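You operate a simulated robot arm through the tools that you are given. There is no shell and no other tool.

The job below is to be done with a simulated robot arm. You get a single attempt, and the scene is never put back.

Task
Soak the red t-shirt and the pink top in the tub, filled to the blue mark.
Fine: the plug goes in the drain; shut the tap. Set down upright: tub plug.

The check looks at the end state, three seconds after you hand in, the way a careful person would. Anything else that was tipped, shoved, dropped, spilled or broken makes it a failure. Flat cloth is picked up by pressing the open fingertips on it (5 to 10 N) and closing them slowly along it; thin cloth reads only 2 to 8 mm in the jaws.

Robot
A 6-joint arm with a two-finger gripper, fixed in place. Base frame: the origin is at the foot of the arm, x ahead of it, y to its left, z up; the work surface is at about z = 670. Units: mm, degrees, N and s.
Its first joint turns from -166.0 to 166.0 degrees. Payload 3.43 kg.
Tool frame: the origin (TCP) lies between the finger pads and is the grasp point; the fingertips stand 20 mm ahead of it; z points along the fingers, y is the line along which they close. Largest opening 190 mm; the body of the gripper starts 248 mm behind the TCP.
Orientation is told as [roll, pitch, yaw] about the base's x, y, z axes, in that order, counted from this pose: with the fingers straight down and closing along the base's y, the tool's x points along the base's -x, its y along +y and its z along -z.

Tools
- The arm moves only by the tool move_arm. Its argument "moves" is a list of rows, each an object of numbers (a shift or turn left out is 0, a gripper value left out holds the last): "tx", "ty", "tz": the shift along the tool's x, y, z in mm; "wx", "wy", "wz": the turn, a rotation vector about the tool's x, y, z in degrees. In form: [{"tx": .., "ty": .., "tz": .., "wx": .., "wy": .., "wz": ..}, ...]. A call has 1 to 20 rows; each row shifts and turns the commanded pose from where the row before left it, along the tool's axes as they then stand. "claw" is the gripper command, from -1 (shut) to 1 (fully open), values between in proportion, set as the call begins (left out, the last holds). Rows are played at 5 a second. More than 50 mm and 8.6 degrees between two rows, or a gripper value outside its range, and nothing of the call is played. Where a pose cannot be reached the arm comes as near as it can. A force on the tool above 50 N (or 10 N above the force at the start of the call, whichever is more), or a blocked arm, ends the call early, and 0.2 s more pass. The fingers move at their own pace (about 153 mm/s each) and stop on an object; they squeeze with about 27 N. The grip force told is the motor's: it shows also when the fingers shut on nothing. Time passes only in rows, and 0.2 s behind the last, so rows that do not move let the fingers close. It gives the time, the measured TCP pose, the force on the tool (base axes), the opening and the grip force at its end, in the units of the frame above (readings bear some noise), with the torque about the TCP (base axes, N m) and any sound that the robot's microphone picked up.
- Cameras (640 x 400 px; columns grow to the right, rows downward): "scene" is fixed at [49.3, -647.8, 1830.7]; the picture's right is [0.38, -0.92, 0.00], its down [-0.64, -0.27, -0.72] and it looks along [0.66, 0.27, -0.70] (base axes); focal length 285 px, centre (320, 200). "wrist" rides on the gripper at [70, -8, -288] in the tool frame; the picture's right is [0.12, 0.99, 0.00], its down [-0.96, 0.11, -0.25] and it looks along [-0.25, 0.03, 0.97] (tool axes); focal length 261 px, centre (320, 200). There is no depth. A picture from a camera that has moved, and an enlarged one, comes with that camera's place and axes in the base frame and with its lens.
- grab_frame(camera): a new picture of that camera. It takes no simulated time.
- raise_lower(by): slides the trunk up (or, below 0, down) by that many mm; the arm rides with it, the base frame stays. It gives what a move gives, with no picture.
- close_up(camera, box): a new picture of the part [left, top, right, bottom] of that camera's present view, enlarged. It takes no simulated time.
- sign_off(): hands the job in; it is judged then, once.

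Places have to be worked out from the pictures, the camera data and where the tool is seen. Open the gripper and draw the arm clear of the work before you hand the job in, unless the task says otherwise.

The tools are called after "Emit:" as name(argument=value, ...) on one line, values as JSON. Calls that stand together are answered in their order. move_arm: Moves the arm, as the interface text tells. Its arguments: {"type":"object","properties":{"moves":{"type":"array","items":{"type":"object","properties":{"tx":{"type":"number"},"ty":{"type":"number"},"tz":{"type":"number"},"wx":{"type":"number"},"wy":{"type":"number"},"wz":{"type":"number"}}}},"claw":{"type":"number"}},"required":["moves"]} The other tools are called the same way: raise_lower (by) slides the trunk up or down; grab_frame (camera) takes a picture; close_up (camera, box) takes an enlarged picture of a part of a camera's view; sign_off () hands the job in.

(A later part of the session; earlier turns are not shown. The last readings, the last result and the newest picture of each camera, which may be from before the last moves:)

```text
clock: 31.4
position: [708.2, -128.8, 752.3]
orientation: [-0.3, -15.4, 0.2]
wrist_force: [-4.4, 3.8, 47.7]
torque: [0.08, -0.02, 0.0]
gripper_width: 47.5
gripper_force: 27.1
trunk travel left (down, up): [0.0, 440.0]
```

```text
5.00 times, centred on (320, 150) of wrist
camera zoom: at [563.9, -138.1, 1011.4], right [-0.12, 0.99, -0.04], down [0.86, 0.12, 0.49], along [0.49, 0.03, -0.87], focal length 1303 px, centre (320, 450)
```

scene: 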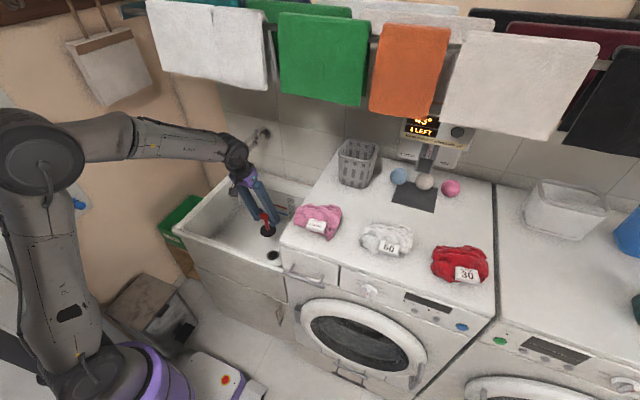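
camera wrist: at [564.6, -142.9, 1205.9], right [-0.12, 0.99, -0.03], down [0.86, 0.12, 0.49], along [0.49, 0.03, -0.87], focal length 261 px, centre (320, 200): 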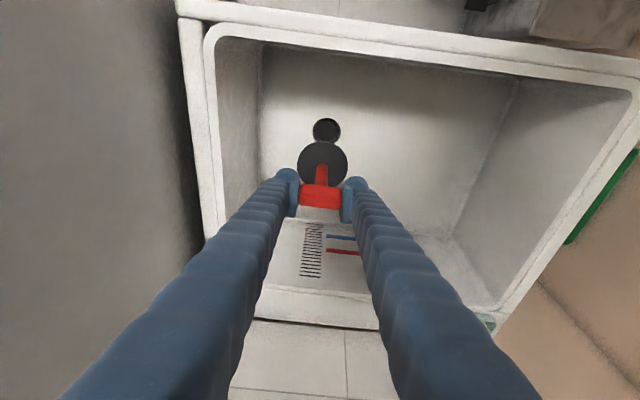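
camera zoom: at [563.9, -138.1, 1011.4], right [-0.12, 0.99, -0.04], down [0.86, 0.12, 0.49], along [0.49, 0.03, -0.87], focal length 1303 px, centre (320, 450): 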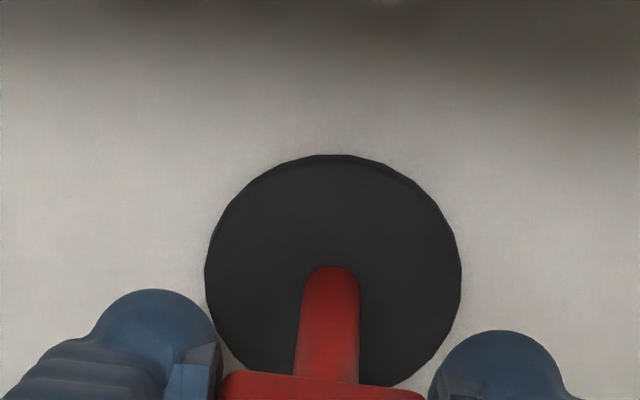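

The disc appears flat on the tub floor over the drain. I relax the push slightly and open the fingers.

Emit:
move_arm(moves=[{"tx": -0.6, "tz": -2.4}, {}])

Emit:
move_arm(moves=[{}, {}, {}], claw=-0.1)

Emit:
close_up(camera="scene", box=[240, 220, 304, 270])

Emit:
close_up(camera="wrist", box=[256, 110, 384, 190])

```text
clock: 32.0
position: [707.2, -129.4, 752.7]
orientation: [-0.2, -15.1, 0.2]
wrist_force: [9.6, 3.1, 21.7]
torque: [0.19, -0.61, -0.01]
gripper_width: 47.3
gripper_force: 26.8
trunk travel left (down, up): [0.0, 440.0]
```

```text
clock: 32.8
position: [707.4, -128.3, 751.2]
orientation: [-0.1, -15.0, 0.2]
wrist_force: [0.7, -0.6, -0.8]
torque: [0.02, 0.01, -0.02]
gripper_width: 85.5
gripper_force: 0.0
trunk travel left (down, up): [0.0, 440.0]
```

```text
8.00 times, centred on (272, 245) of scene
camera zoom: at [49.3, -647.8, 1830.7], right [0.38, -0.92, 0.0], down [-0.64, -0.27, -0.72], along [0.66, 0.27, -0.7], focal length 2278 px, centre (704, -160)
```

zoom: 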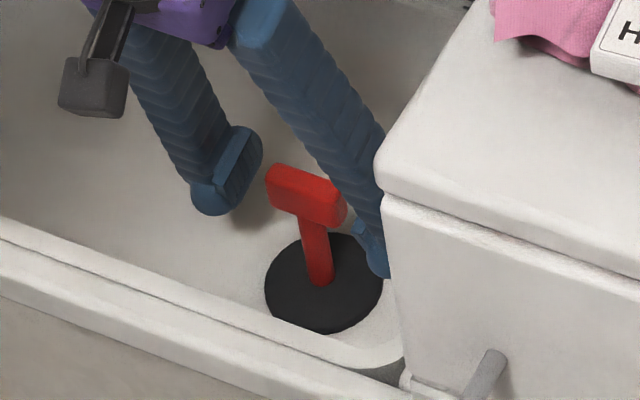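

```text
5.00 times, centred on (320, 150) of wrist
camera zoom: at [565.0, -138.7, 1011.5], right [-0.12, 0.99, -0.03], down [0.86, 0.12, 0.49], along [0.49, 0.03, -0.87], focal length 1303 px, centre (320, 450)
```

zoom: 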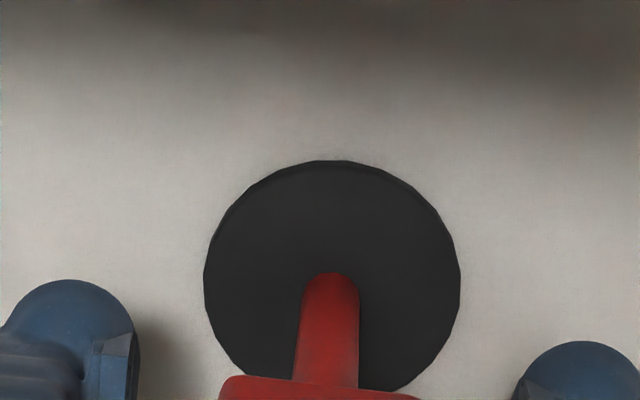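

The plug stands upright in the drain. I back out and rise, then yaw toward the pink top on the washing machine.

Emit:
move_arm(moves=[{"tz": -50}, {"tz": -50}, {"tz": -50}, {"tz": -50}, {"tx": 45.9, "tz": -12.3}, {"tx": 45.9, "tz": -12.3}, {"tx": -11.7, "tz": -43.5}, {"tx": -11.7, "tz": -43.5}, {"tx": -11.7, "tz": -43.5}, {"tx": -11.7, "tz": -43.5}, {"tx": -11.7, "tz": -43.5}, {"tx": -11.7, "tz": -43.5}, {"tx": -11.7, "tz": -43.5}, {"wx": 1.8, "wz": 6.76}, {"wx": 1.8, "wz": 6.76}, {"wx": 1.8, "wz": 6.76}, {"wx": 1.8, "wz": 6.76}, {"wx": 1.8, "wz": 6.76}, {}], claw=0.3)

Emit:
grab_frame(camera="wrist")

Emit:
grab_frame(camera="scene")

```text
clock: 36.8
position: [559.2, -128.1, 1260.9]
orientation: [0.0, -15.1, -34.9]
wrist_force: [0.8, 0.8, -0.2]
torque: [0.01, 0.05, -0.02]
gripper_width: 123.5
gripper_force: 0.1
trunk travel left (down, up): [0.0, 440.0]
```

```text
taken
camera wrist: at [437.9, -54.5, 1519.4], right [0.47, 0.88, -0.03], down [0.78, -0.4, 0.49], along [0.42, -0.26, -0.87], focal length 261 px, centre (320, 200)
```

wrist: 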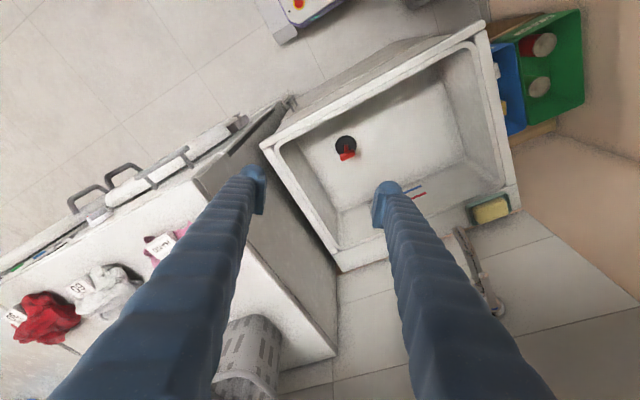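

```text
taken
```

scene: 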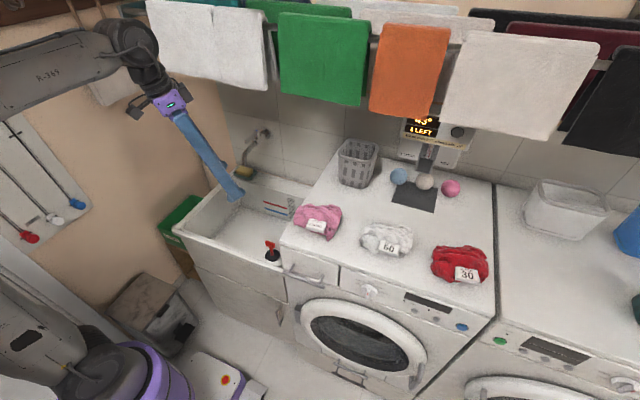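

Now I hover near the pink top to see it from above.

Emit:
move_arm(moves=[{"tx": -23.1, "ty": -34.1, "tz": 6.2}, {"tx": -23.1, "ty": -34.1, "tz": 6.2}, {"tx": -23.1, "ty": -34.1, "tz": 6.2}, {"tx": -23.1, "ty": -34.1, "tz": 6.2}, {"tx": -23.1, "ty": -34.1, "tz": 6.2}, {"tx": -23.1, "ty": -34.1, "tz": 6.2}, {}])

Emit:
grab_frame(camera="wrist")

Emit:
grab_frame(camera="scene")

```text
clock: 38.4
position: [558.8, -382.3, 1259.5]
orientation: [0.0, -15.0, -34.8]
wrist_force: [0.5, -0.7, 0.8]
torque: [0.13, 0.0, 0.06]
gripper_width: 123.4
gripper_force: 0.0
trunk travel left (down, up): [0.0, 440.0]
```

```text
taken
camera wrist: at [437.6, -308.4, 1519.2], right [0.47, 0.88, -0.03], down [0.78, -0.4, 0.49], along [0.42, -0.26, -0.87], focal length 261 px, centre (320, 200)
```

wrist: 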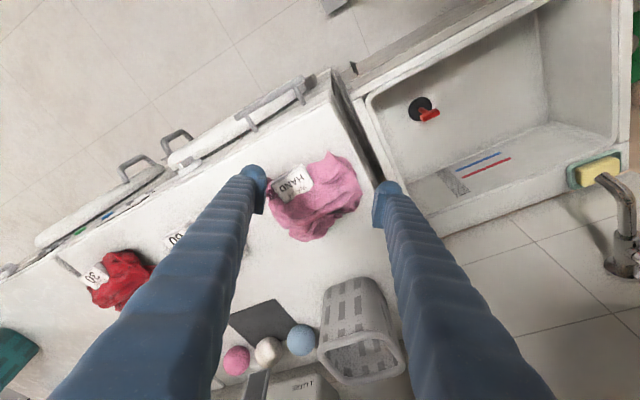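

```text
taken
```

scene: 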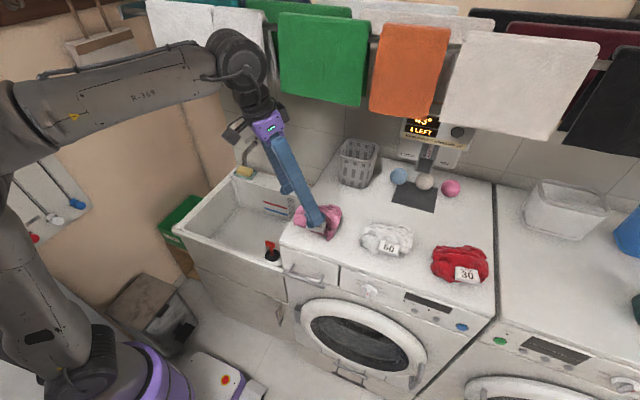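

Emit:
close_up(camera="wrist", box=[240, 140, 400, 260])

Emit:
close_up(camera="scene", box=[270, 170, 398, 250])

```text
3.33 times, centred on (320, 200) of wrist
camera zoom: at [437.6, -308.4, 1519.2], right [0.47, 0.88, -0.03], down [0.78, -0.4, 0.49], along [0.42, -0.26, -0.87], focal length 869 px, centre (320, 200)
```

zoom: 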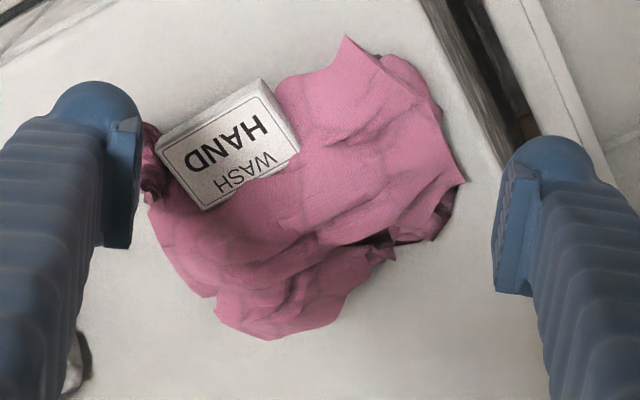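

```text
5.00 times, centred on (334, 210) of scene
camera zoom: at [49.3, -647.8, 1830.7], right [0.38, -0.92, 0.0], down [-0.64, -0.27, -0.72], along [0.66, 0.27, -0.7], focal length 1424 px, centre (250, 150)
```

zoom: 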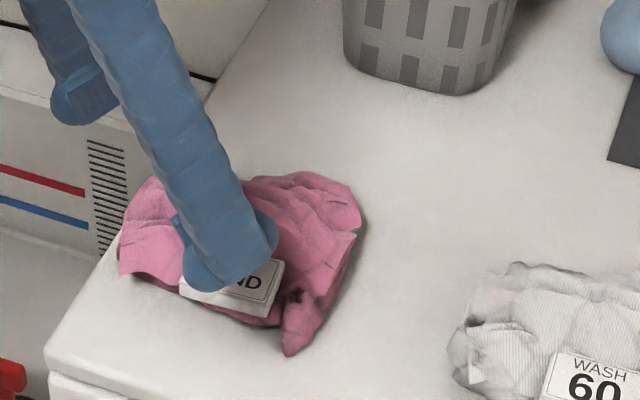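

The pink heap is about 150 mm across, centred near (612, −412), top surface around z≈1160. I move over its centre at z≈1215 and look again.

Emit:
move_arm(moves=[{"tx": -22.8, "ty": 2.8, "tz": 30}, {"tx": -22.8, "ty": 2.8, "tz": 30}, {}], claw=0.3)

Emit:
close_up(camera="wrist", box=[240, 120, 400, 220])

Emit:
close_up(camera="scene", box=[270, 170, 398, 250])

```text
clock: 39.2
position: [614.0, -408.9, 1213.6]
orientation: [0.0, -15.4, -34.8]
wrist_force: [-0.2, 0.5, 0.6]
torque: [0.07, 0.01, 0.05]
gripper_width: 123.2
gripper_force: 0.1
trunk travel left (down, up): [0.0, 440.0]
```

```text
4.00 times, centred on (320, 170) of wrist
camera zoom: at [492.0, -335.5, 1473.2], right [0.47, 0.88, -0.03], down [0.78, -0.4, 0.49], along [0.42, -0.26, -0.87], focal length 1043 px, centre (320, 320)
```

zoom: 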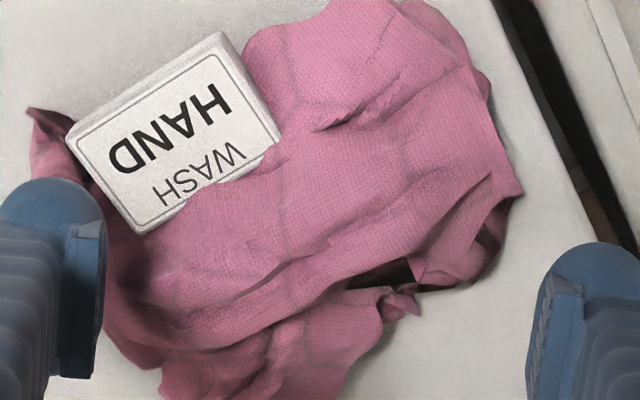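

```text
5.00 times, centred on (334, 210) of scene
camera zoom: at [49.3, -647.8, 1830.7], right [0.38, -0.92, 0.0], down [-0.64, -0.27, -0.72], along [0.66, 0.27, -0.7], focal length 1424 px, centre (250, 150)
```

zoom: 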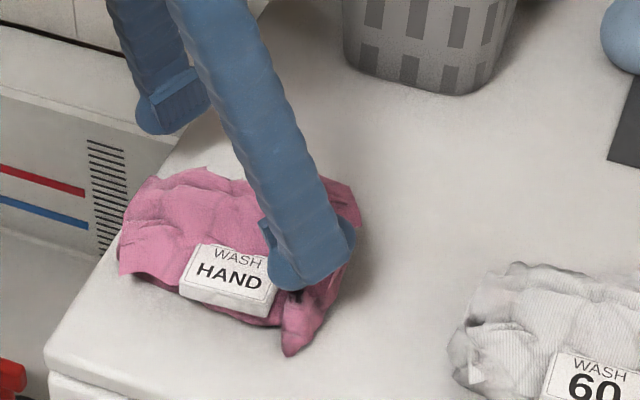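

The heap's centre is ~10 mm toward −y_tool and a bit back. I adjust, narrow the opening to ~100 mm, and descend toward the cloth watching the force.

Emit:
move_arm(moves=[{"tx": 10, "ty": -9}, {"tx": 3.9, "tz": 14.5}, {"tx": 1.3, "tz": 4.8}, {}], claw=0.05)

Emit:
close_up(camera="wrist", box=[240, 120, 400, 220])

Emit:
close_up(camera="scene", box=[270, 170, 398, 250])

```text
clock: 40.0
position: [601.3, -410.8, 1203.0]
orientation: [0.0, -16.1, -34.9]
wrist_force: [-0.8, 0.9, 14.5]
torque: [0.12, 0.04, 0.04]
gripper_width: 99.5
gripper_force: 0.1
trunk travel left (down, up): [0.0, 440.0]
stopped in row 3: the force on the tool passed its limit at 55 N (the readings are from after the stop); the commanded pose is now the measured one
```

```text
4.00 times, centred on (320, 170) of wrist
camera zoom: at [476.4, -335.2, 1459.7], right [0.47, 0.88, -0.03], down [0.77, -0.39, 0.51], along [0.43, -0.27, -0.86], focal length 1043 px, centre (320, 320)
```

zoom: 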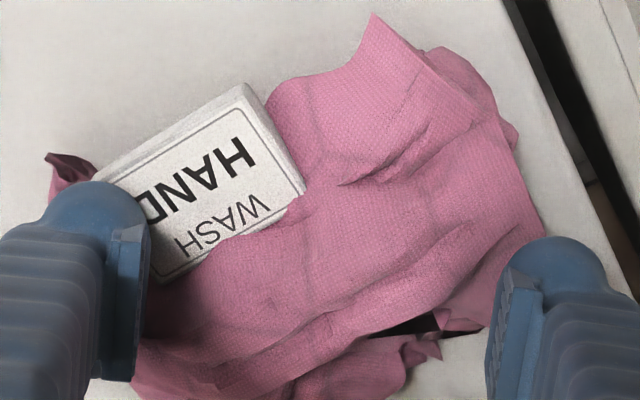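

```text
5.00 times, centred on (334, 210) of scene
camera zoom: at [49.3, -647.8, 1830.7], right [0.38, -0.92, 0.0], down [-0.64, -0.27, -0.72], along [0.66, 0.27, -0.7], focal length 1424 px, centre (250, 150)
```

zoom: 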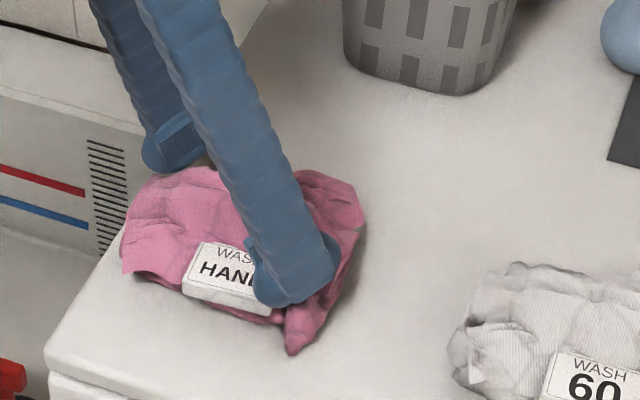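

The left finger landed on the stiff tag (heap top ≈1183). I back up, open wide, re-centre (−13 mm along the closing axis), and will straddle the whole heap instead.

Emit:
move_arm(moves=[{"tx": -8.3, "tz": -28.8}, {"ty": -6.5}, {"ty": -6.5}, {"wy": 1}, {}], claw=0.95)

Emit:
grab_frame(camera="wrist")

Emit:
close_up(camera="scene", box=[270, 170, 398, 250])

```text
clock: 41.2
position: [595.8, -422.7, 1230.8]
orientation: [0.0, -14.9, -34.7]
wrist_force: [-0.2, -0.7, 0.9]
torque: [0.03, 0.04, -0.02]
gripper_width: 185.2
gripper_force: 0.0
trunk travel left (down, up): [0.0, 440.0]
```

```text
taken
camera wrist: at [474.6, -349.2, 1490.3], right [0.47, 0.88, -0.03], down [0.78, -0.4, 0.49], along [0.42, -0.25, -0.87], focal length 261 px, centre (320, 200)
```

wrist: 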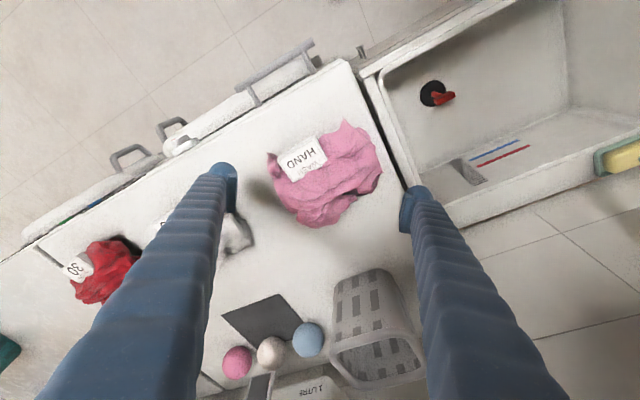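

```text
5.00 times, centred on (334, 210) of scene
camera zoom: at [49.3, -647.8, 1830.7], right [0.38, -0.92, 0.0], down [-0.64, -0.27, -0.72], along [0.66, 0.27, -0.7], focal length 1424 px, centre (250, 150)
```

zoom: 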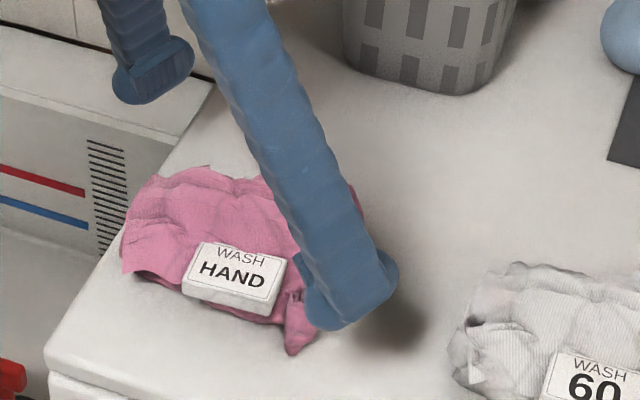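

Heap centre now measured near (613, −429). I shift slightly and descend with the fingers straddling it to tip height just above the surface.

Emit:
move_arm(moves=[{"tx": -16, "ty": 5}, {"tx": 5.2, "tz": 19.3}, {"tx": 5.2, "tz": 19.3}, {"tx": 2.6, "tz": 9.7}, {"tx": 1.3, "tz": 4.8}, {}])

Emit:
grab_frame(camera="wrist")

Emit:
close_up(camera="scene", box=[270, 170, 398, 250])

```text
clock: 42.6
position: [610.0, -425.5, 1179.7]
orientation: [0.0, -14.9, -34.7]
wrist_force: [0.4, 0.8, 0.2]
torque: [0.01, -0.02, 0.0]
gripper_width: 185.0
gripper_force: 0.0
trunk travel left (down, up): [0.0, 440.0]
```

```text
taken
camera wrist: at [489.3, -353.7, 1439.9], right [0.47, 0.88, -0.03], down [0.78, -0.4, 0.49], along [0.42, -0.25, -0.87], focal length 261 px, centre (320, 200)
```

wrist: 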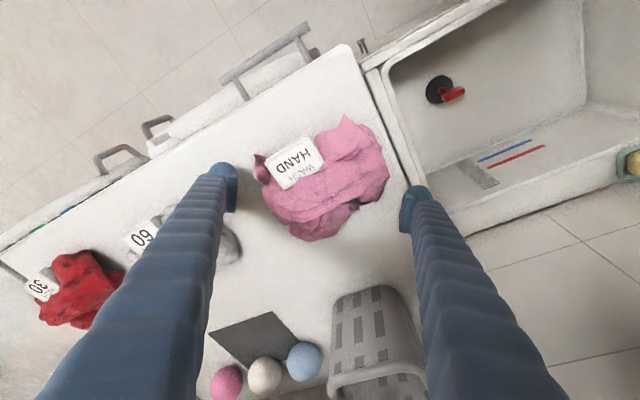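

```text
5.00 times, centred on (334, 210) of scene
camera zoom: at [49.3, -647.8, 1830.7], right [0.38, -0.92, 0.0], down [-0.64, -0.27, -0.72], along [0.66, 0.27, -0.7], focal length 1424 px, centre (250, 150)
```

zoom: 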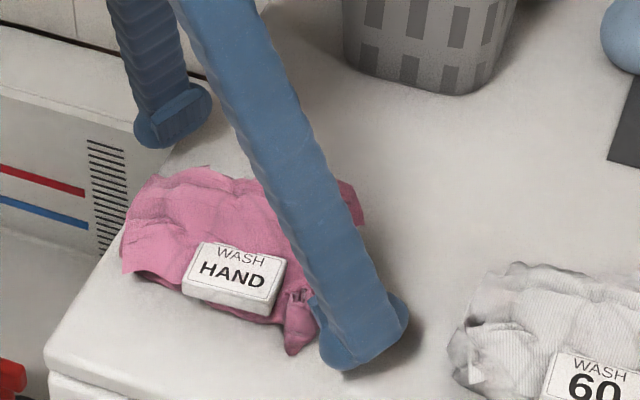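

Emit:
move_arm(moves=[{"tx": 1.3, "tz": 4.8}, {"tx": 1, "tz": 3.9}, {}])

Emit:
move_arm(moves=[{}, {}], claw=0.7)

Emit:
move_arm(moves=[{}, {}], claw=0.55)

Emit:
grab_frame(camera="wrist")

Emit:
close_up(camera="scene", box=[270, 170, 398, 250])

```text
clock: 43.4
position: [610.1, -426.4, 1169.6]
orientation: [0.0, -14.9, -34.9]
wrist_force: [0.0, -0.6, 0.4]
torque: [-0.02, 0.03, 0.02]
gripper_width: 185.3
gripper_force: 0.2
trunk travel left (down, up): [0.0, 440.0]
```

```text
clock: 44.0
position: [611.2, -425.8, 1170.7]
orientation: [0.0, -15.0, -34.8]
wrist_force: [2.6, -0.5, 6.6]
torque: [-0.03, 0.19, 0.12]
gripper_width: 164.2
gripper_force: 26.8
trunk travel left (down, up): [0.0, 440.0]
```

```text
clock: 44.6
position: [610.9, -425.9, 1171.4]
orientation: [0.0, -15.0, -34.8]
wrist_force: [3.5, 1.1, 9.9]
torque: [0.04, 0.16, 0.19]
gripper_width: 164.2
gripper_force: 27.2
trunk travel left (down, up): [0.0, 440.0]
```

```text
taken
camera wrist: at [489.5, -353.3, 1430.8], right [0.47, 0.88, -0.03], down [0.78, -0.4, 0.49], along [0.42, -0.25, -0.87], focal length 261 px, centre (320, 200)
```

wrist: 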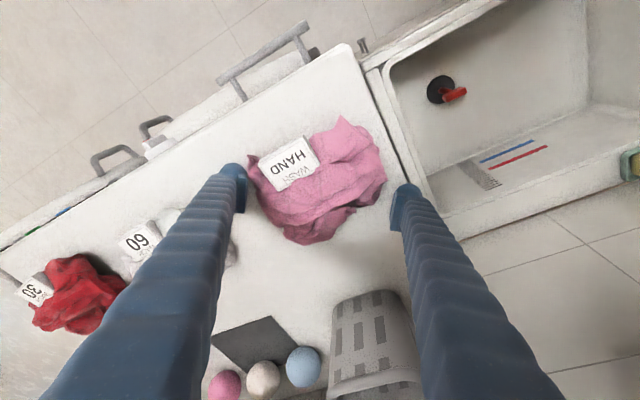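

```text
5.00 times, centred on (334, 210) of scene
camera zoom: at [49.3, -647.8, 1830.7], right [0.38, -0.92, 0.0], down [-0.64, -0.27, -0.72], along [0.66, 0.27, -0.7], focal length 1424 px, centre (250, 150)
```

zoom: 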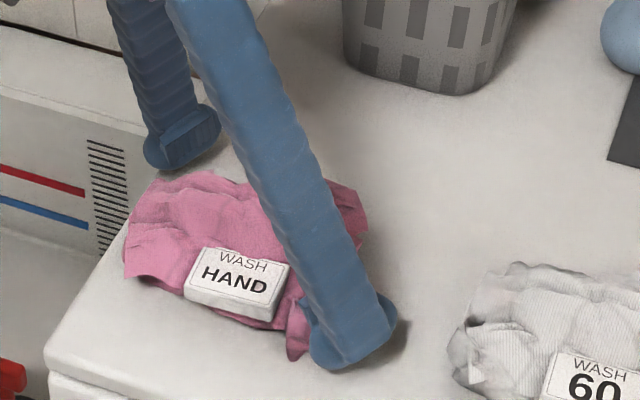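

The fingers stopped on the heap at 164 mm with 27 N, so it is fairly stiff and is now held end to end. I try a small lift.

Emit:
move_arm(moves=[{}, {"tx": -2.6, "tz": -9.7}, {"tx": -2.6, "tz": -9.7}, {"tx": -2.6, "tz": -9.7}, {}], claw=-1)

Emit:
grab_frame(camera="wrist")

Emit:
close_up(camera="scene", box=[270, 170, 398, 250])

```text
clock: 45.8
position: [610.5, -427.6, 1199.5]
orientation: [0.0, -14.7, -34.9]
wrist_force: [-0.3, 0.0, -1.6]
torque: [-0.02, -0.04, -0.01]
gripper_width: 146.1
gripper_force: 27.3
trunk travel left (down, up): [0.0, 440.0]
```

```text
taken
camera wrist: at [490.9, -354.6, 1460.3], right [0.47, 0.88, -0.03], down [0.78, -0.4, 0.49], along [0.42, -0.25, -0.87], focal length 261 px, centre (320, 200)
```

wrist: 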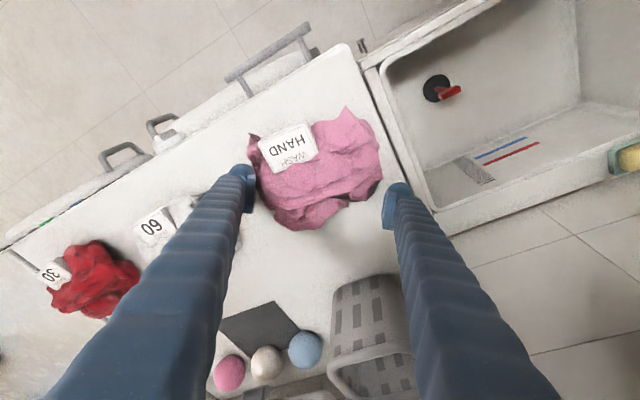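

```text
5.00 times, centred on (334, 210) of scene
camera zoom: at [49.3, -647.8, 1830.7], right [0.38, -0.92, 0.0], down [-0.64, -0.27, -0.72], along [0.66, 0.27, -0.7], focal length 1424 px, centre (250, 150)
```

zoom: 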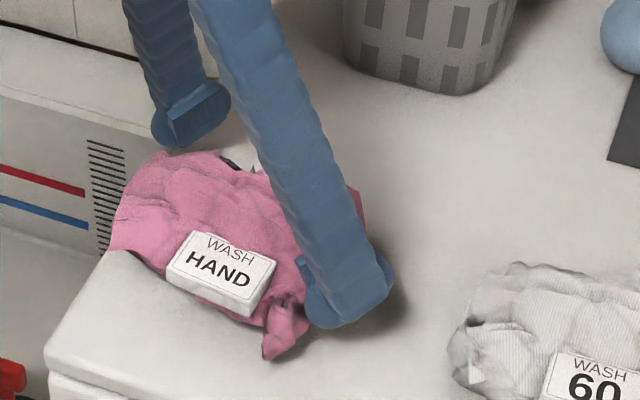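

The pink top is off the surface (146 mm in the jaws, light). I lift, turn the tool back to yaw 0, and carry it sideways over the tub.

Emit:
move_arm(moves=[{"tx": -5.8, "tz": -21.7}, {"tx": -5.8, "tz": -21.7}, {"wx": -1.2, "wz": -4.5}, {"wx": -1.2, "wz": -4.5}, {"wx": -1.2, "wz": -4.5}, {"wx": -1.2, "wz": -4.5}, {"wx": -1.2, "wz": -4.5}, {"wx": -1.2, "wz": -4.5}, {"wx": -1.2, "wz": -4.5}, {"wx": -0.6, "wz": -2.3}, {}])

Emit:
grab_frame(camera="wrist")

Emit:
grab_frame(camera="scene")

```text
clock: 48.2
position: [610.8, -427.0, 1245.8]
orientation: [0.0, -14.9, 0.2]
wrist_force: [-0.7, -0.2, -1.8]
torque: [0.03, -0.05, 0.0]
gripper_width: 145.0
gripper_force: 27.2
trunk travel left (down, up): [0.0, 440.0]
```

```text
taken
camera wrist: at [469.5, -437.5, 1505.0], right [-0.12, 0.99, -0.03], down [0.87, 0.12, 0.49], along [0.49, 0.03, -0.87], focal length 261 px, centre (320, 200)
```

wrist: 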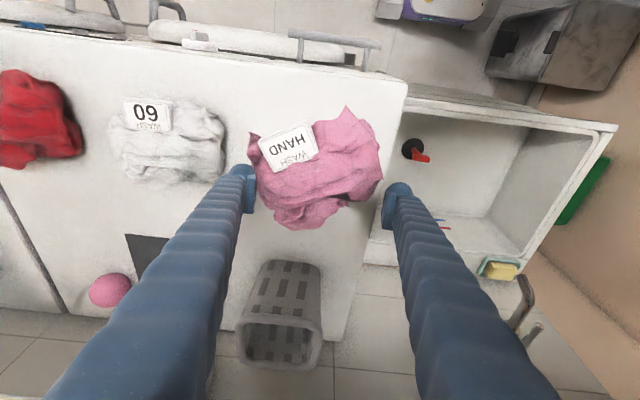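

```text
taken
```

scene: 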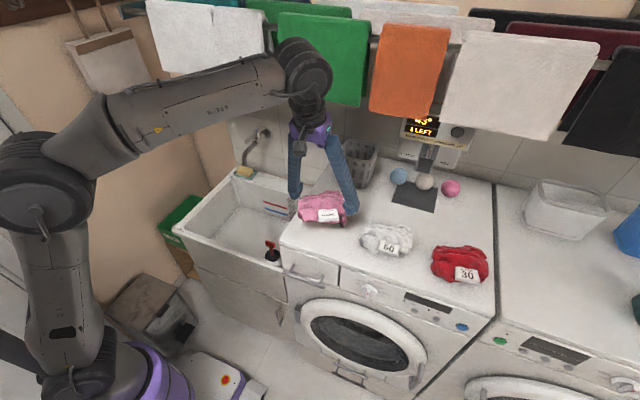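

Held firmly. I carry it to over the tub (y≈80).

Emit:
move_arm(moves=[{"ty": 36}, {"ty": 39}, {"ty": 39}, {"ty": 39}, {"ty": 39}, {"ty": 39}, {"ty": 39}, {"ty": 39}, {"ty": 39}, {"ty": 39}, {"ty": 39}, {"ty": 39}, {"ty": 39}, {}])

Emit:
grab_frame(camera="wrist")

Emit:
grab_frame(camera="scene")

```text
clock: 51.2
position: [609.8, 79.3, 1244.7]
orientation: [0.0, -14.8, 0.1]
wrist_force: [0.6, 0.0, -2.2]
torque: [-0.1, -0.03, -0.04]
gripper_width: 144.8
gripper_force: 27.7
trunk travel left (down, up): [0.0, 440.0]
```

```text
taken
camera wrist: at [467.4, 68.7, 1505.1], right [-0.12, 0.99, -0.03], down [0.87, 0.12, 0.49], along [0.49, 0.03, -0.87], focal length 261 px, centre (320, 200)
```

wrist: 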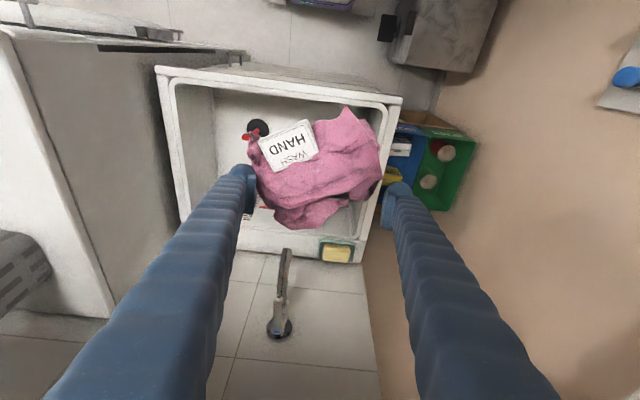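

```text
taken
```

scene: 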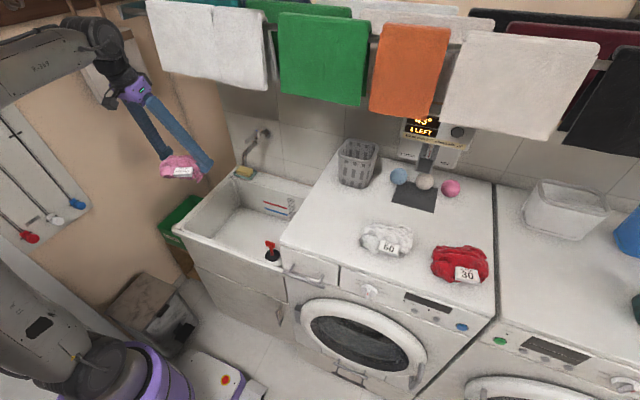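

I descend to z≈955 over the front of the tub, straighten the tool to vertical, and shift to x≈690.

Emit:
move_arm(moves=[{"tx": 10.7, "tz": 40}, {"tx": 10.7, "tz": 40}, {"tx": 10.7, "tz": 40}, {"tx": 10.7, "tz": 40}, {"tx": 10.7, "tz": 40}, {"tx": 10.7, "tz": 40}, {"tx": 10.7, "tz": 40}, {"wy": 5}, {"wy": 5}, {"wy": 5}, {"tx": -27}, {"tx": -27}, {"tx": -26}, {}])

Emit:
grab_frame(camera="wrist")

Emit:
grab_frame(camera="scene")

```text
clock: 54.2
position: [690.6, 77.5, 955.1]
orientation: [0.0, 0.3, 0.1]
wrist_force: [0.4, 0.1, -1.5]
torque: [-0.01, -0.01, 0.01]
gripper_width: 143.7
gripper_force: 26.9
trunk travel left (down, up): [0.0, 440.0]
```

```text
taken
camera wrist: at [621.2, 67.7, 1242.5], right [-0.12, 0.99, 0.0], down [0.96, 0.12, 0.24], along [0.24, 0.03, -0.97], focal length 261 px, centre (320, 200)
```

wrist: 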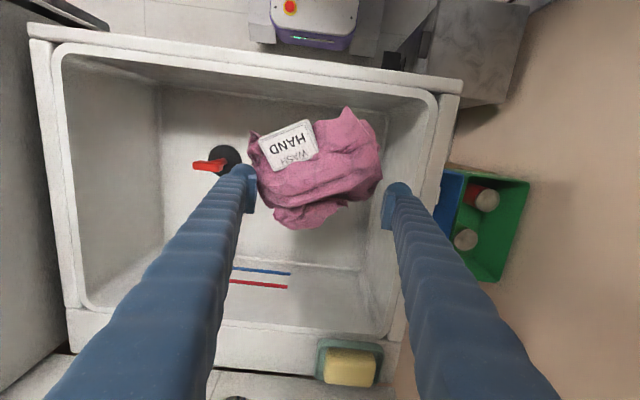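

```text
taken
```

scene: 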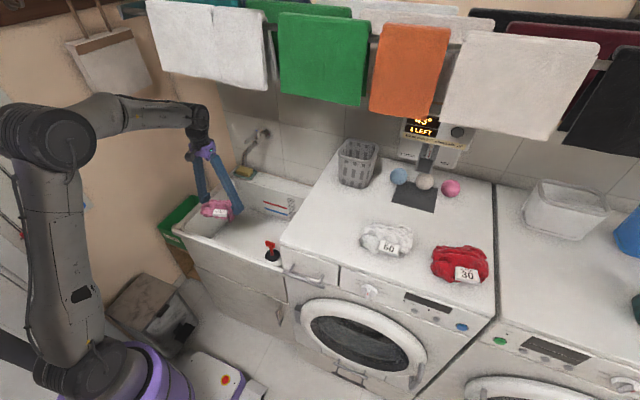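

Clear inside the tub. I descend to z≈720 and then slowly until light contact.

Emit:
move_arm(moves=[{"tz": 35}, {"tz": 35}, {"tz": 35}, {"tz": 35}, {"tz": 35}, {"tz": 35}, {"tz": 20}, {}])

Emit:
grab_frame(camera="wrist")

Emit:
close_up(camera="scene", box=[160, 150, 320, 270])

```text
clock: 56.0
position: [689.4, 77.9, 724.5]
orientation: [0.0, 0.2, 0.1]
wrist_force: [0.6, -0.2, -2.0]
torque: [-0.01, 0.0, 0.01]
gripper_width: 143.3
gripper_force: 27.2
trunk travel left (down, up): [0.0, 440.0]
```

```text
taken
camera wrist: at [619.5, 67.5, 1012.1], right [-0.12, 0.99, 0.0], down [0.96, 0.12, 0.24], along [0.24, 0.03, -0.97], focal length 261 px, centre (320, 200)
```

wrist: 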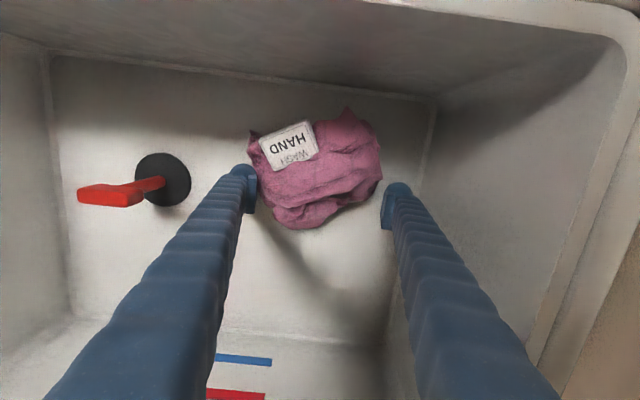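

```text
3.33 times, centred on (240, 210) of scene
camera zoom: at [49.3, -647.8, 1830.7], right [0.38, -0.92, 0.0], down [-0.64, -0.27, -0.72], along [0.66, 0.27, -0.7], focal length 949 px, centre (587, 167)
```

zoom: 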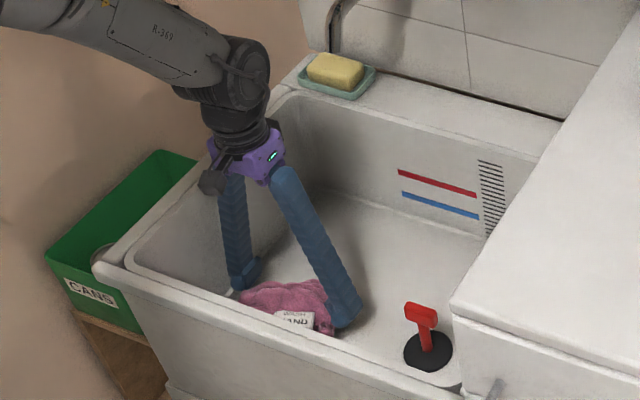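

Emit:
move_arm(moves=[{"tz": 5}, {"tz": 5}, {"tz": 4}, {"tz": 3}, {}])

```text
clock: 57.2
position: [688.9, 78.9, 709.3]
orientation: [0.0, 0.1, 0.1]
wrist_force: [-4.4, 6.6, 12.7]
torque: [-0.31, -0.42, 0.06]
gripper_width: 141.6
gripper_force: 26.5
trunk travel left (down, up): [0.0, 440.0]
```

The heap touches the floor (≈13 N). I open the fingers to release it.

Emit:
move_arm(moves=[{}, {}, {}], claw=0.7)

Emit:
grab_frame(camera="wrist")

Emit:
close_up(camera="scene", box=[160, 150, 320, 270])

```text
clock: 58.0
position: [689.1, 78.4, 708.9]
orientation: [0.1, 0.2, 0.1]
wrist_force: [0.7, 1.1, -0.8]
torque: [0.01, 0.01, 0.01]
gripper_width: 161.6
gripper_force: 0.1
trunk travel left (down, up): [0.0, 440.0]
```

```text
taken
camera wrist: at [619.9, 67.9, 996.1], right [-0.12, 0.99, 0.0], down [0.96, 0.12, 0.24], along [0.24, 0.03, -0.97], focal length 261 px, centre (320, 200)
```

wrist: 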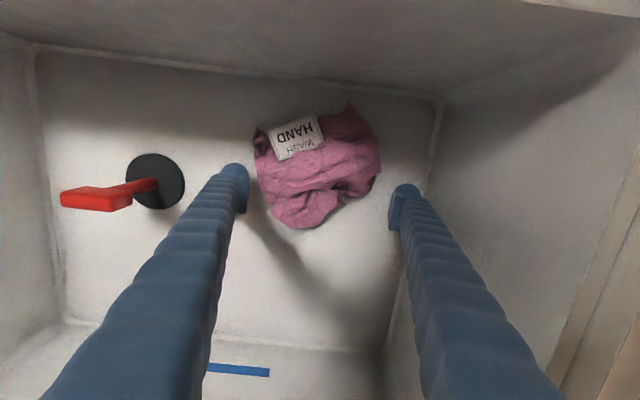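

```text
3.33 times, centred on (240, 210) of scene
camera zoom: at [49.3, -647.8, 1830.7], right [0.38, -0.92, 0.0], down [-0.64, -0.27, -0.72], along [0.66, 0.27, -0.7], focal length 949 px, centre (587, 167)
```

zoom: 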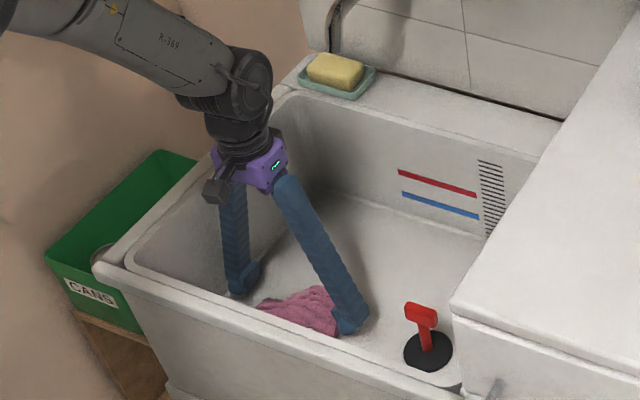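

Pink top is released in the tub. I retreat up, tilt back to 15°, and rise for the trip to the red t-shirt.

Emit:
move_arm(moves=[{"tz": -41}, {"tz": -41}, {"tz": -41}, {"tz": -41}, {"tz": -41}, {"tz": -41}, {"tx": 27}, {"tx": 27}, {"tx": 26}, {"wy": -5}, {"wy": -5}, {"wy": -5}, {"tx": -11.1, "tz": -41.5}, {"tx": -11.1, "tz": -41.5}, {"tx": -11.1, "tz": -41.5}, {"tx": -11.1, "tz": -41.5}, {"tx": -11.1, "tz": -41.5}, {"tx": -11.1, "tz": -41.5}, {"tx": -11.1, "tz": -41.5}, {}])

Emit:
grab_frame(camera="wrist")

Emit:
grab_frame(camera="scene")

```text
clock: 62.2
position: [610.5, 78.2, 1256.5]
orientation: [0.0, -14.9, 0.1]
wrist_force: [0.2, -0.6, 0.0]
torque: [0.0, 0.01, 0.0]
gripper_width: 161.3
gripper_force: 0.0
trunk travel left (down, up): [0.0, 440.0]
```

```text
taken
camera wrist: at [468.4, 66.8, 1515.8], right [-0.12, 0.99, -0.03], down [0.87, 0.12, 0.49], along [0.49, 0.03, -0.87], focal length 261 px, centre (320, 200)
```

wrist: 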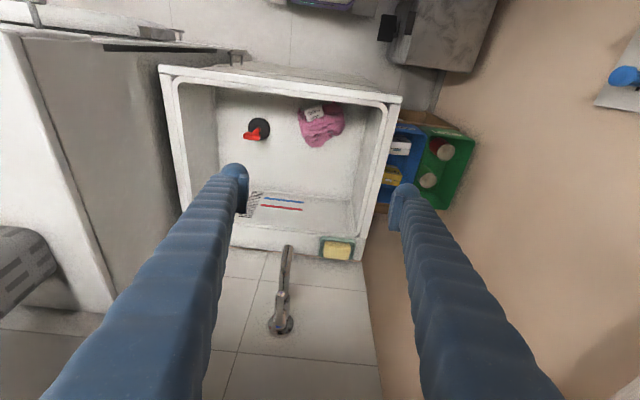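

```text
taken
```

scene: 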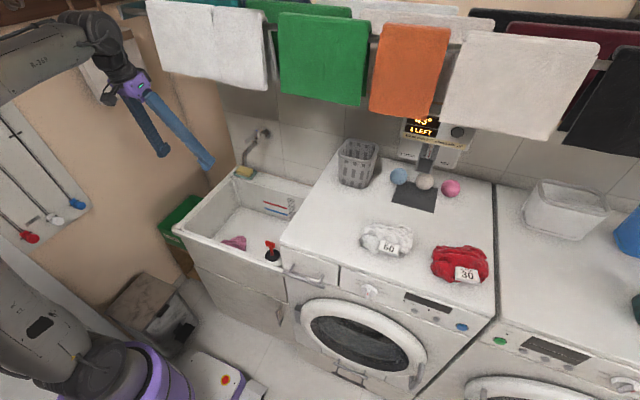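

Next I go toward the red t-shirt: slide toward −y, yaw to −54°, then continue.

Emit:
move_arm(moves=[{"ty": -40}, {"ty": -44}, {"ty": -44}, {"ty": -44}, {"ty": -44}, {"ty": -44}, {"ty": -44}, {"ty": -44}, {"wx": 1.75, "wz": 6.52}, {"wx": 1.75, "wz": 6.52}, {"wx": 1.75, "wz": 6.52}, {"wx": 1.75, "wz": 6.52}, {"wx": 1.75, "wz": 6.52}, {"wx": 1.75, "wz": 6.52}, {"wx": 1.75, "wz": 6.52}, {"wx": 1.75, "wz": 6.52}, {}])

Emit:
grab_frame(camera="scene")

```text
clock: 65.8
position: [608.8, -272.1, 1256.0]
orientation: [-0.1, -14.9, -54.0]
wrist_force: [-1.2, 0.1, -1.4]
torque: [-0.07, 0.0, 0.01]
gripper_width: 161.4
gripper_force: 0.1
trunk travel left (down, up): [0.0, 440.0]
```

```text
taken
```

scene: 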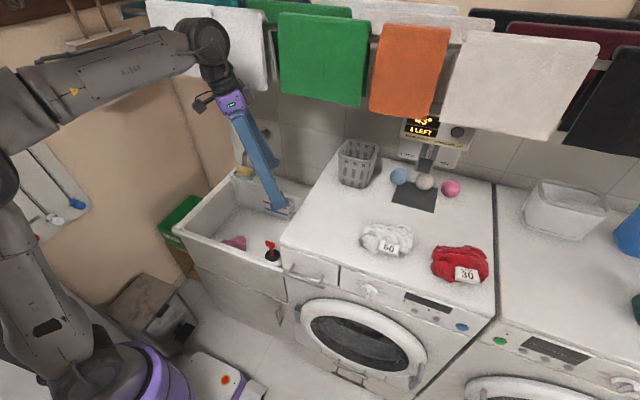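

Reaching the red shirt needs a higher trunk. I first pull the hand away from the towels to (480, −480), then raise the trunk by 250.

Emit:
move_arm(moves=[{"tx": -14.9, "ty": -37.8, "tz": 4}, {"tx": -14.9, "ty": -37.8, "tz": 4}, {"tx": -14.9, "ty": -37.8, "tz": 4}, {"tx": -14.9, "ty": -37.8, "tz": 4}, {"tx": -14.9, "ty": -37.8, "tz": 4}, {"tx": -14.9, "ty": -37.8, "tz": 4}, {}])

Emit:
raise_lower(by=150)

Emit:
grab_frame(camera="scene")

Emit:
grab_frame(camera="wrist")

```text
clock: 67.4
position: [480.5, -482.5, 1256.1]
orientation: [-0.1, -14.9, -53.8]
wrist_force: [-0.5, 0.0, -0.2]
torque: [0.1, -0.05, 0.01]
gripper_width: 161.6
gripper_force: 0.0
trunk travel left (down, up): [0.0, 440.0]
```

```text
clock: 69.1
position: [482.3, -480.5, 1406.3]
orientation: [-0.1, -14.8, -53.8]
wrist_force: [-0.4, 0.4, -0.3]
torque: [0.0, 0.02, -0.02]
gripper_width: 161.4
gripper_force: 0.1
trunk travel left (down, up): [-150.0, 290.0]
```

```text
taken
```

scene: 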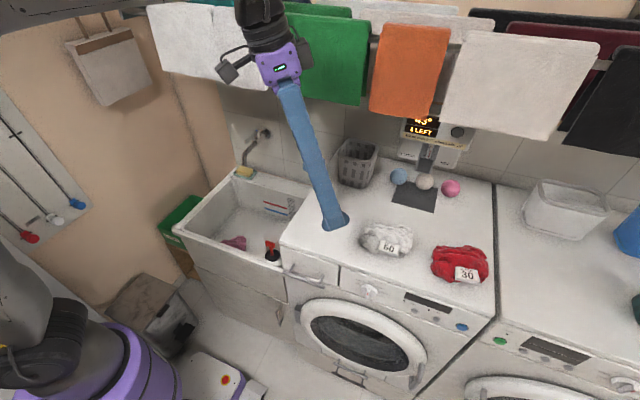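

```text
taken
camera wrist: at [391.6, -371.6, 1665.2], right [0.73, 0.68, -0.03], down [0.6, -0.63, 0.49], along [0.31, -0.38, -0.87], focal length 261 px, centre (320, 200)
```

wrist: 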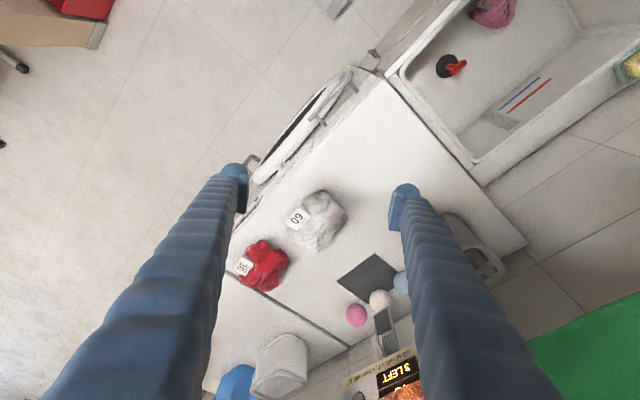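

Red shirt measured near (602, −837). I tilt to 25° and move to a hover near (540, −750, 1260).

Emit:
move_arm(moves=[{"wy": -5}, {"wy": -5}, {"tx": -23.9, "ty": -16, "tz": 34.1}, {"tx": -23.9, "ty": -16, "tz": 34.1}, {"tx": -23.9, "ty": -16, "tz": 34.1}, {"tx": -23.9, "ty": -16, "tz": 34.1}, {"tx": -23.9, "ty": -16, "tz": 34.1}, {"tx": -23.9, "ty": -16, "tz": 34.1}, {"tx": -23.9, "ty": -16, "tz": 34.1}, {}], claw=0.95)

Emit:
grab_frame(camera="wrist")

Emit:
grab_frame(camera="scene")

```text
clock: 71.3
position: [540.7, -752.1, 1260.0]
orientation: [-0.1, -24.9, -53.8]
wrist_force: [-0.1, -1.8, -0.8]
torque: [0.14, -0.04, 0.07]
gripper_width: 185.2
gripper_force: 0.0
trunk travel left (down, up): [-150.0, 290.0]
```

```text
taken
camera wrist: at [425.3, -607.7, 1490.4], right [0.74, 0.67, -0.05], down [0.55, -0.55, 0.63], along [0.39, -0.49, -0.78], focal length 261 px, centre (320, 200)
```

wrist: 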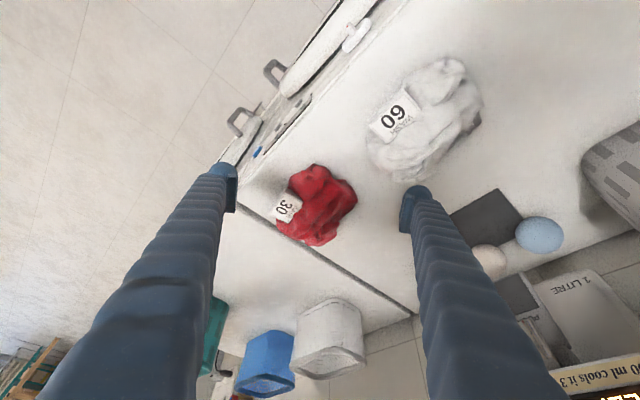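

```text
taken
```

scene: 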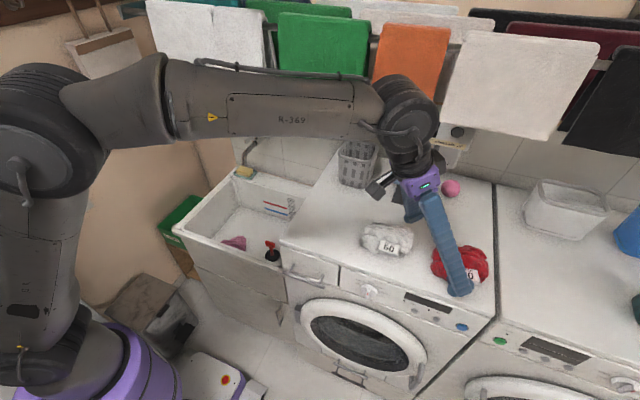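

Emit:
close_up(camera="wrist", box=[240, 140, 400, 260])

Emit:
close_up(camera="scene", box=[400, 220, 528, 300])

```text
3.33 times, centred on (320, 200) of wrist
camera zoom: at [425.3, -607.7, 1490.4], right [0.74, 0.67, -0.05], down [0.55, -0.55, 0.63], along [0.39, -0.49, -0.78], focal length 869 px, centre (320, 200)
```

zoom: 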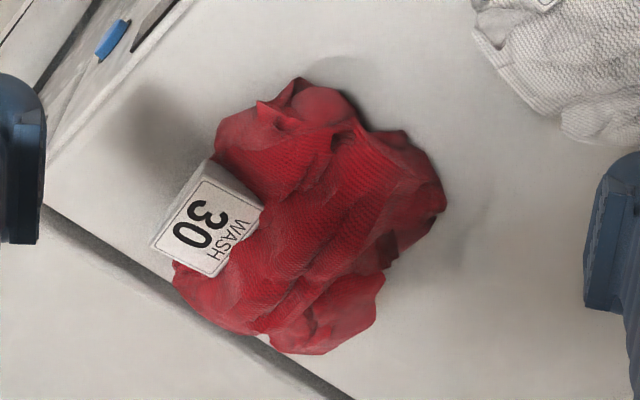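

```text
5.00 times, centred on (464, 260) of scene
camera zoom: at [49.3, -647.8, 1830.7], right [0.38, -0.92, 0.0], down [-0.64, -0.27, -0.72], along [0.66, 0.27, -0.7], focal length 1424 px, centre (-400, -100)
```

zoom: 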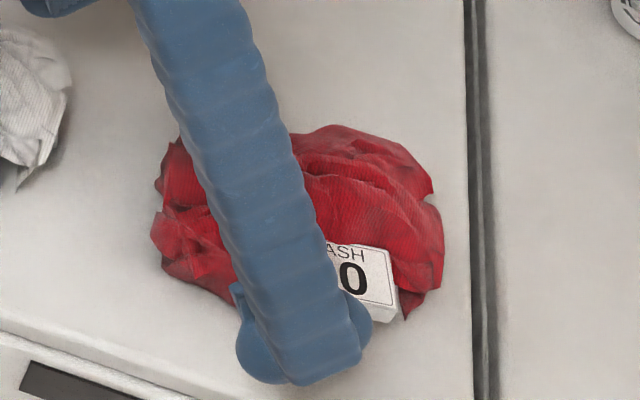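

Red heap spans about x 540–676, y −917…−779, centred near (605, −846). I move over it at z≈1205.

Emit:
move_arm(moves=[{"tx": -26.6, "ty": -1.2, "tz": 32.6}, {"tx": -26.6, "ty": -1.2, "tz": 32.6}, {"tx": -26.7, "ty": -1.2, "tz": 32.6}, {}])

Emit:
grab_frame(camera="wrist")

Emit:
close_up(camera="scene", box=[400, 200, 528, 300])

```text
clock: 72.3
position: [605.6, -846.1, 1201.7]
orientation: [-0.1, -24.8, -53.9]
wrist_force: [-0.3, -0.3, -1.0]
torque: [0.1, 0.0, 0.06]
gripper_width: 185.3
gripper_force: 0.0
trunk travel left (down, up): [-150.0, 290.0]
```

```text
taken
camera wrist: at [489.6, -703.0, 1433.2], right [0.74, 0.67, -0.05], down [0.55, -0.55, 0.63], along [0.39, -0.49, -0.78], focal length 261 px, centre (320, 200)
```

wrist: 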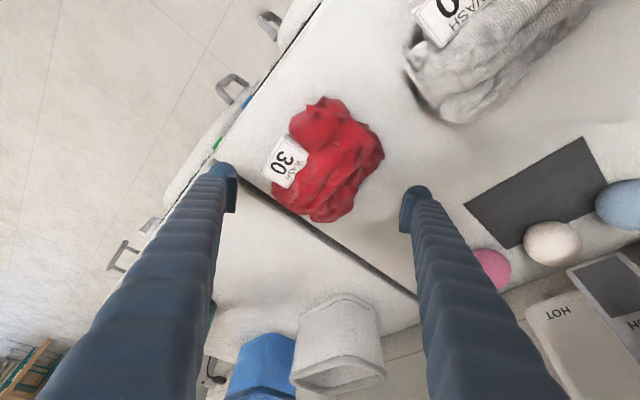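

```text
4.00 times, centred on (464, 250) of scene
camera zoom: at [49.3, -647.8, 1830.7], right [0.38, -0.92, 0.0], down [-0.64, -0.27, -0.72], along [0.66, 0.27, -0.7], focal length 1139 px, centre (-256, 0)
```

zoom: 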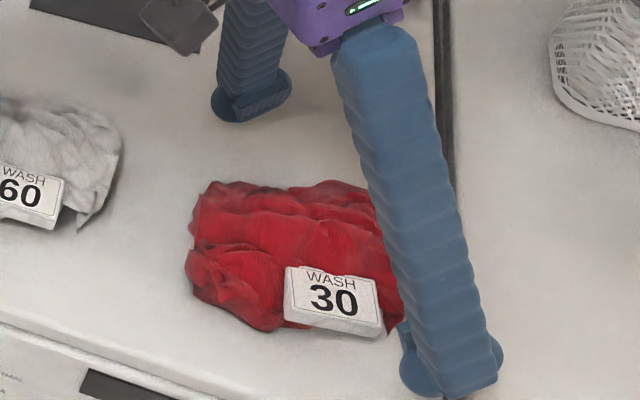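

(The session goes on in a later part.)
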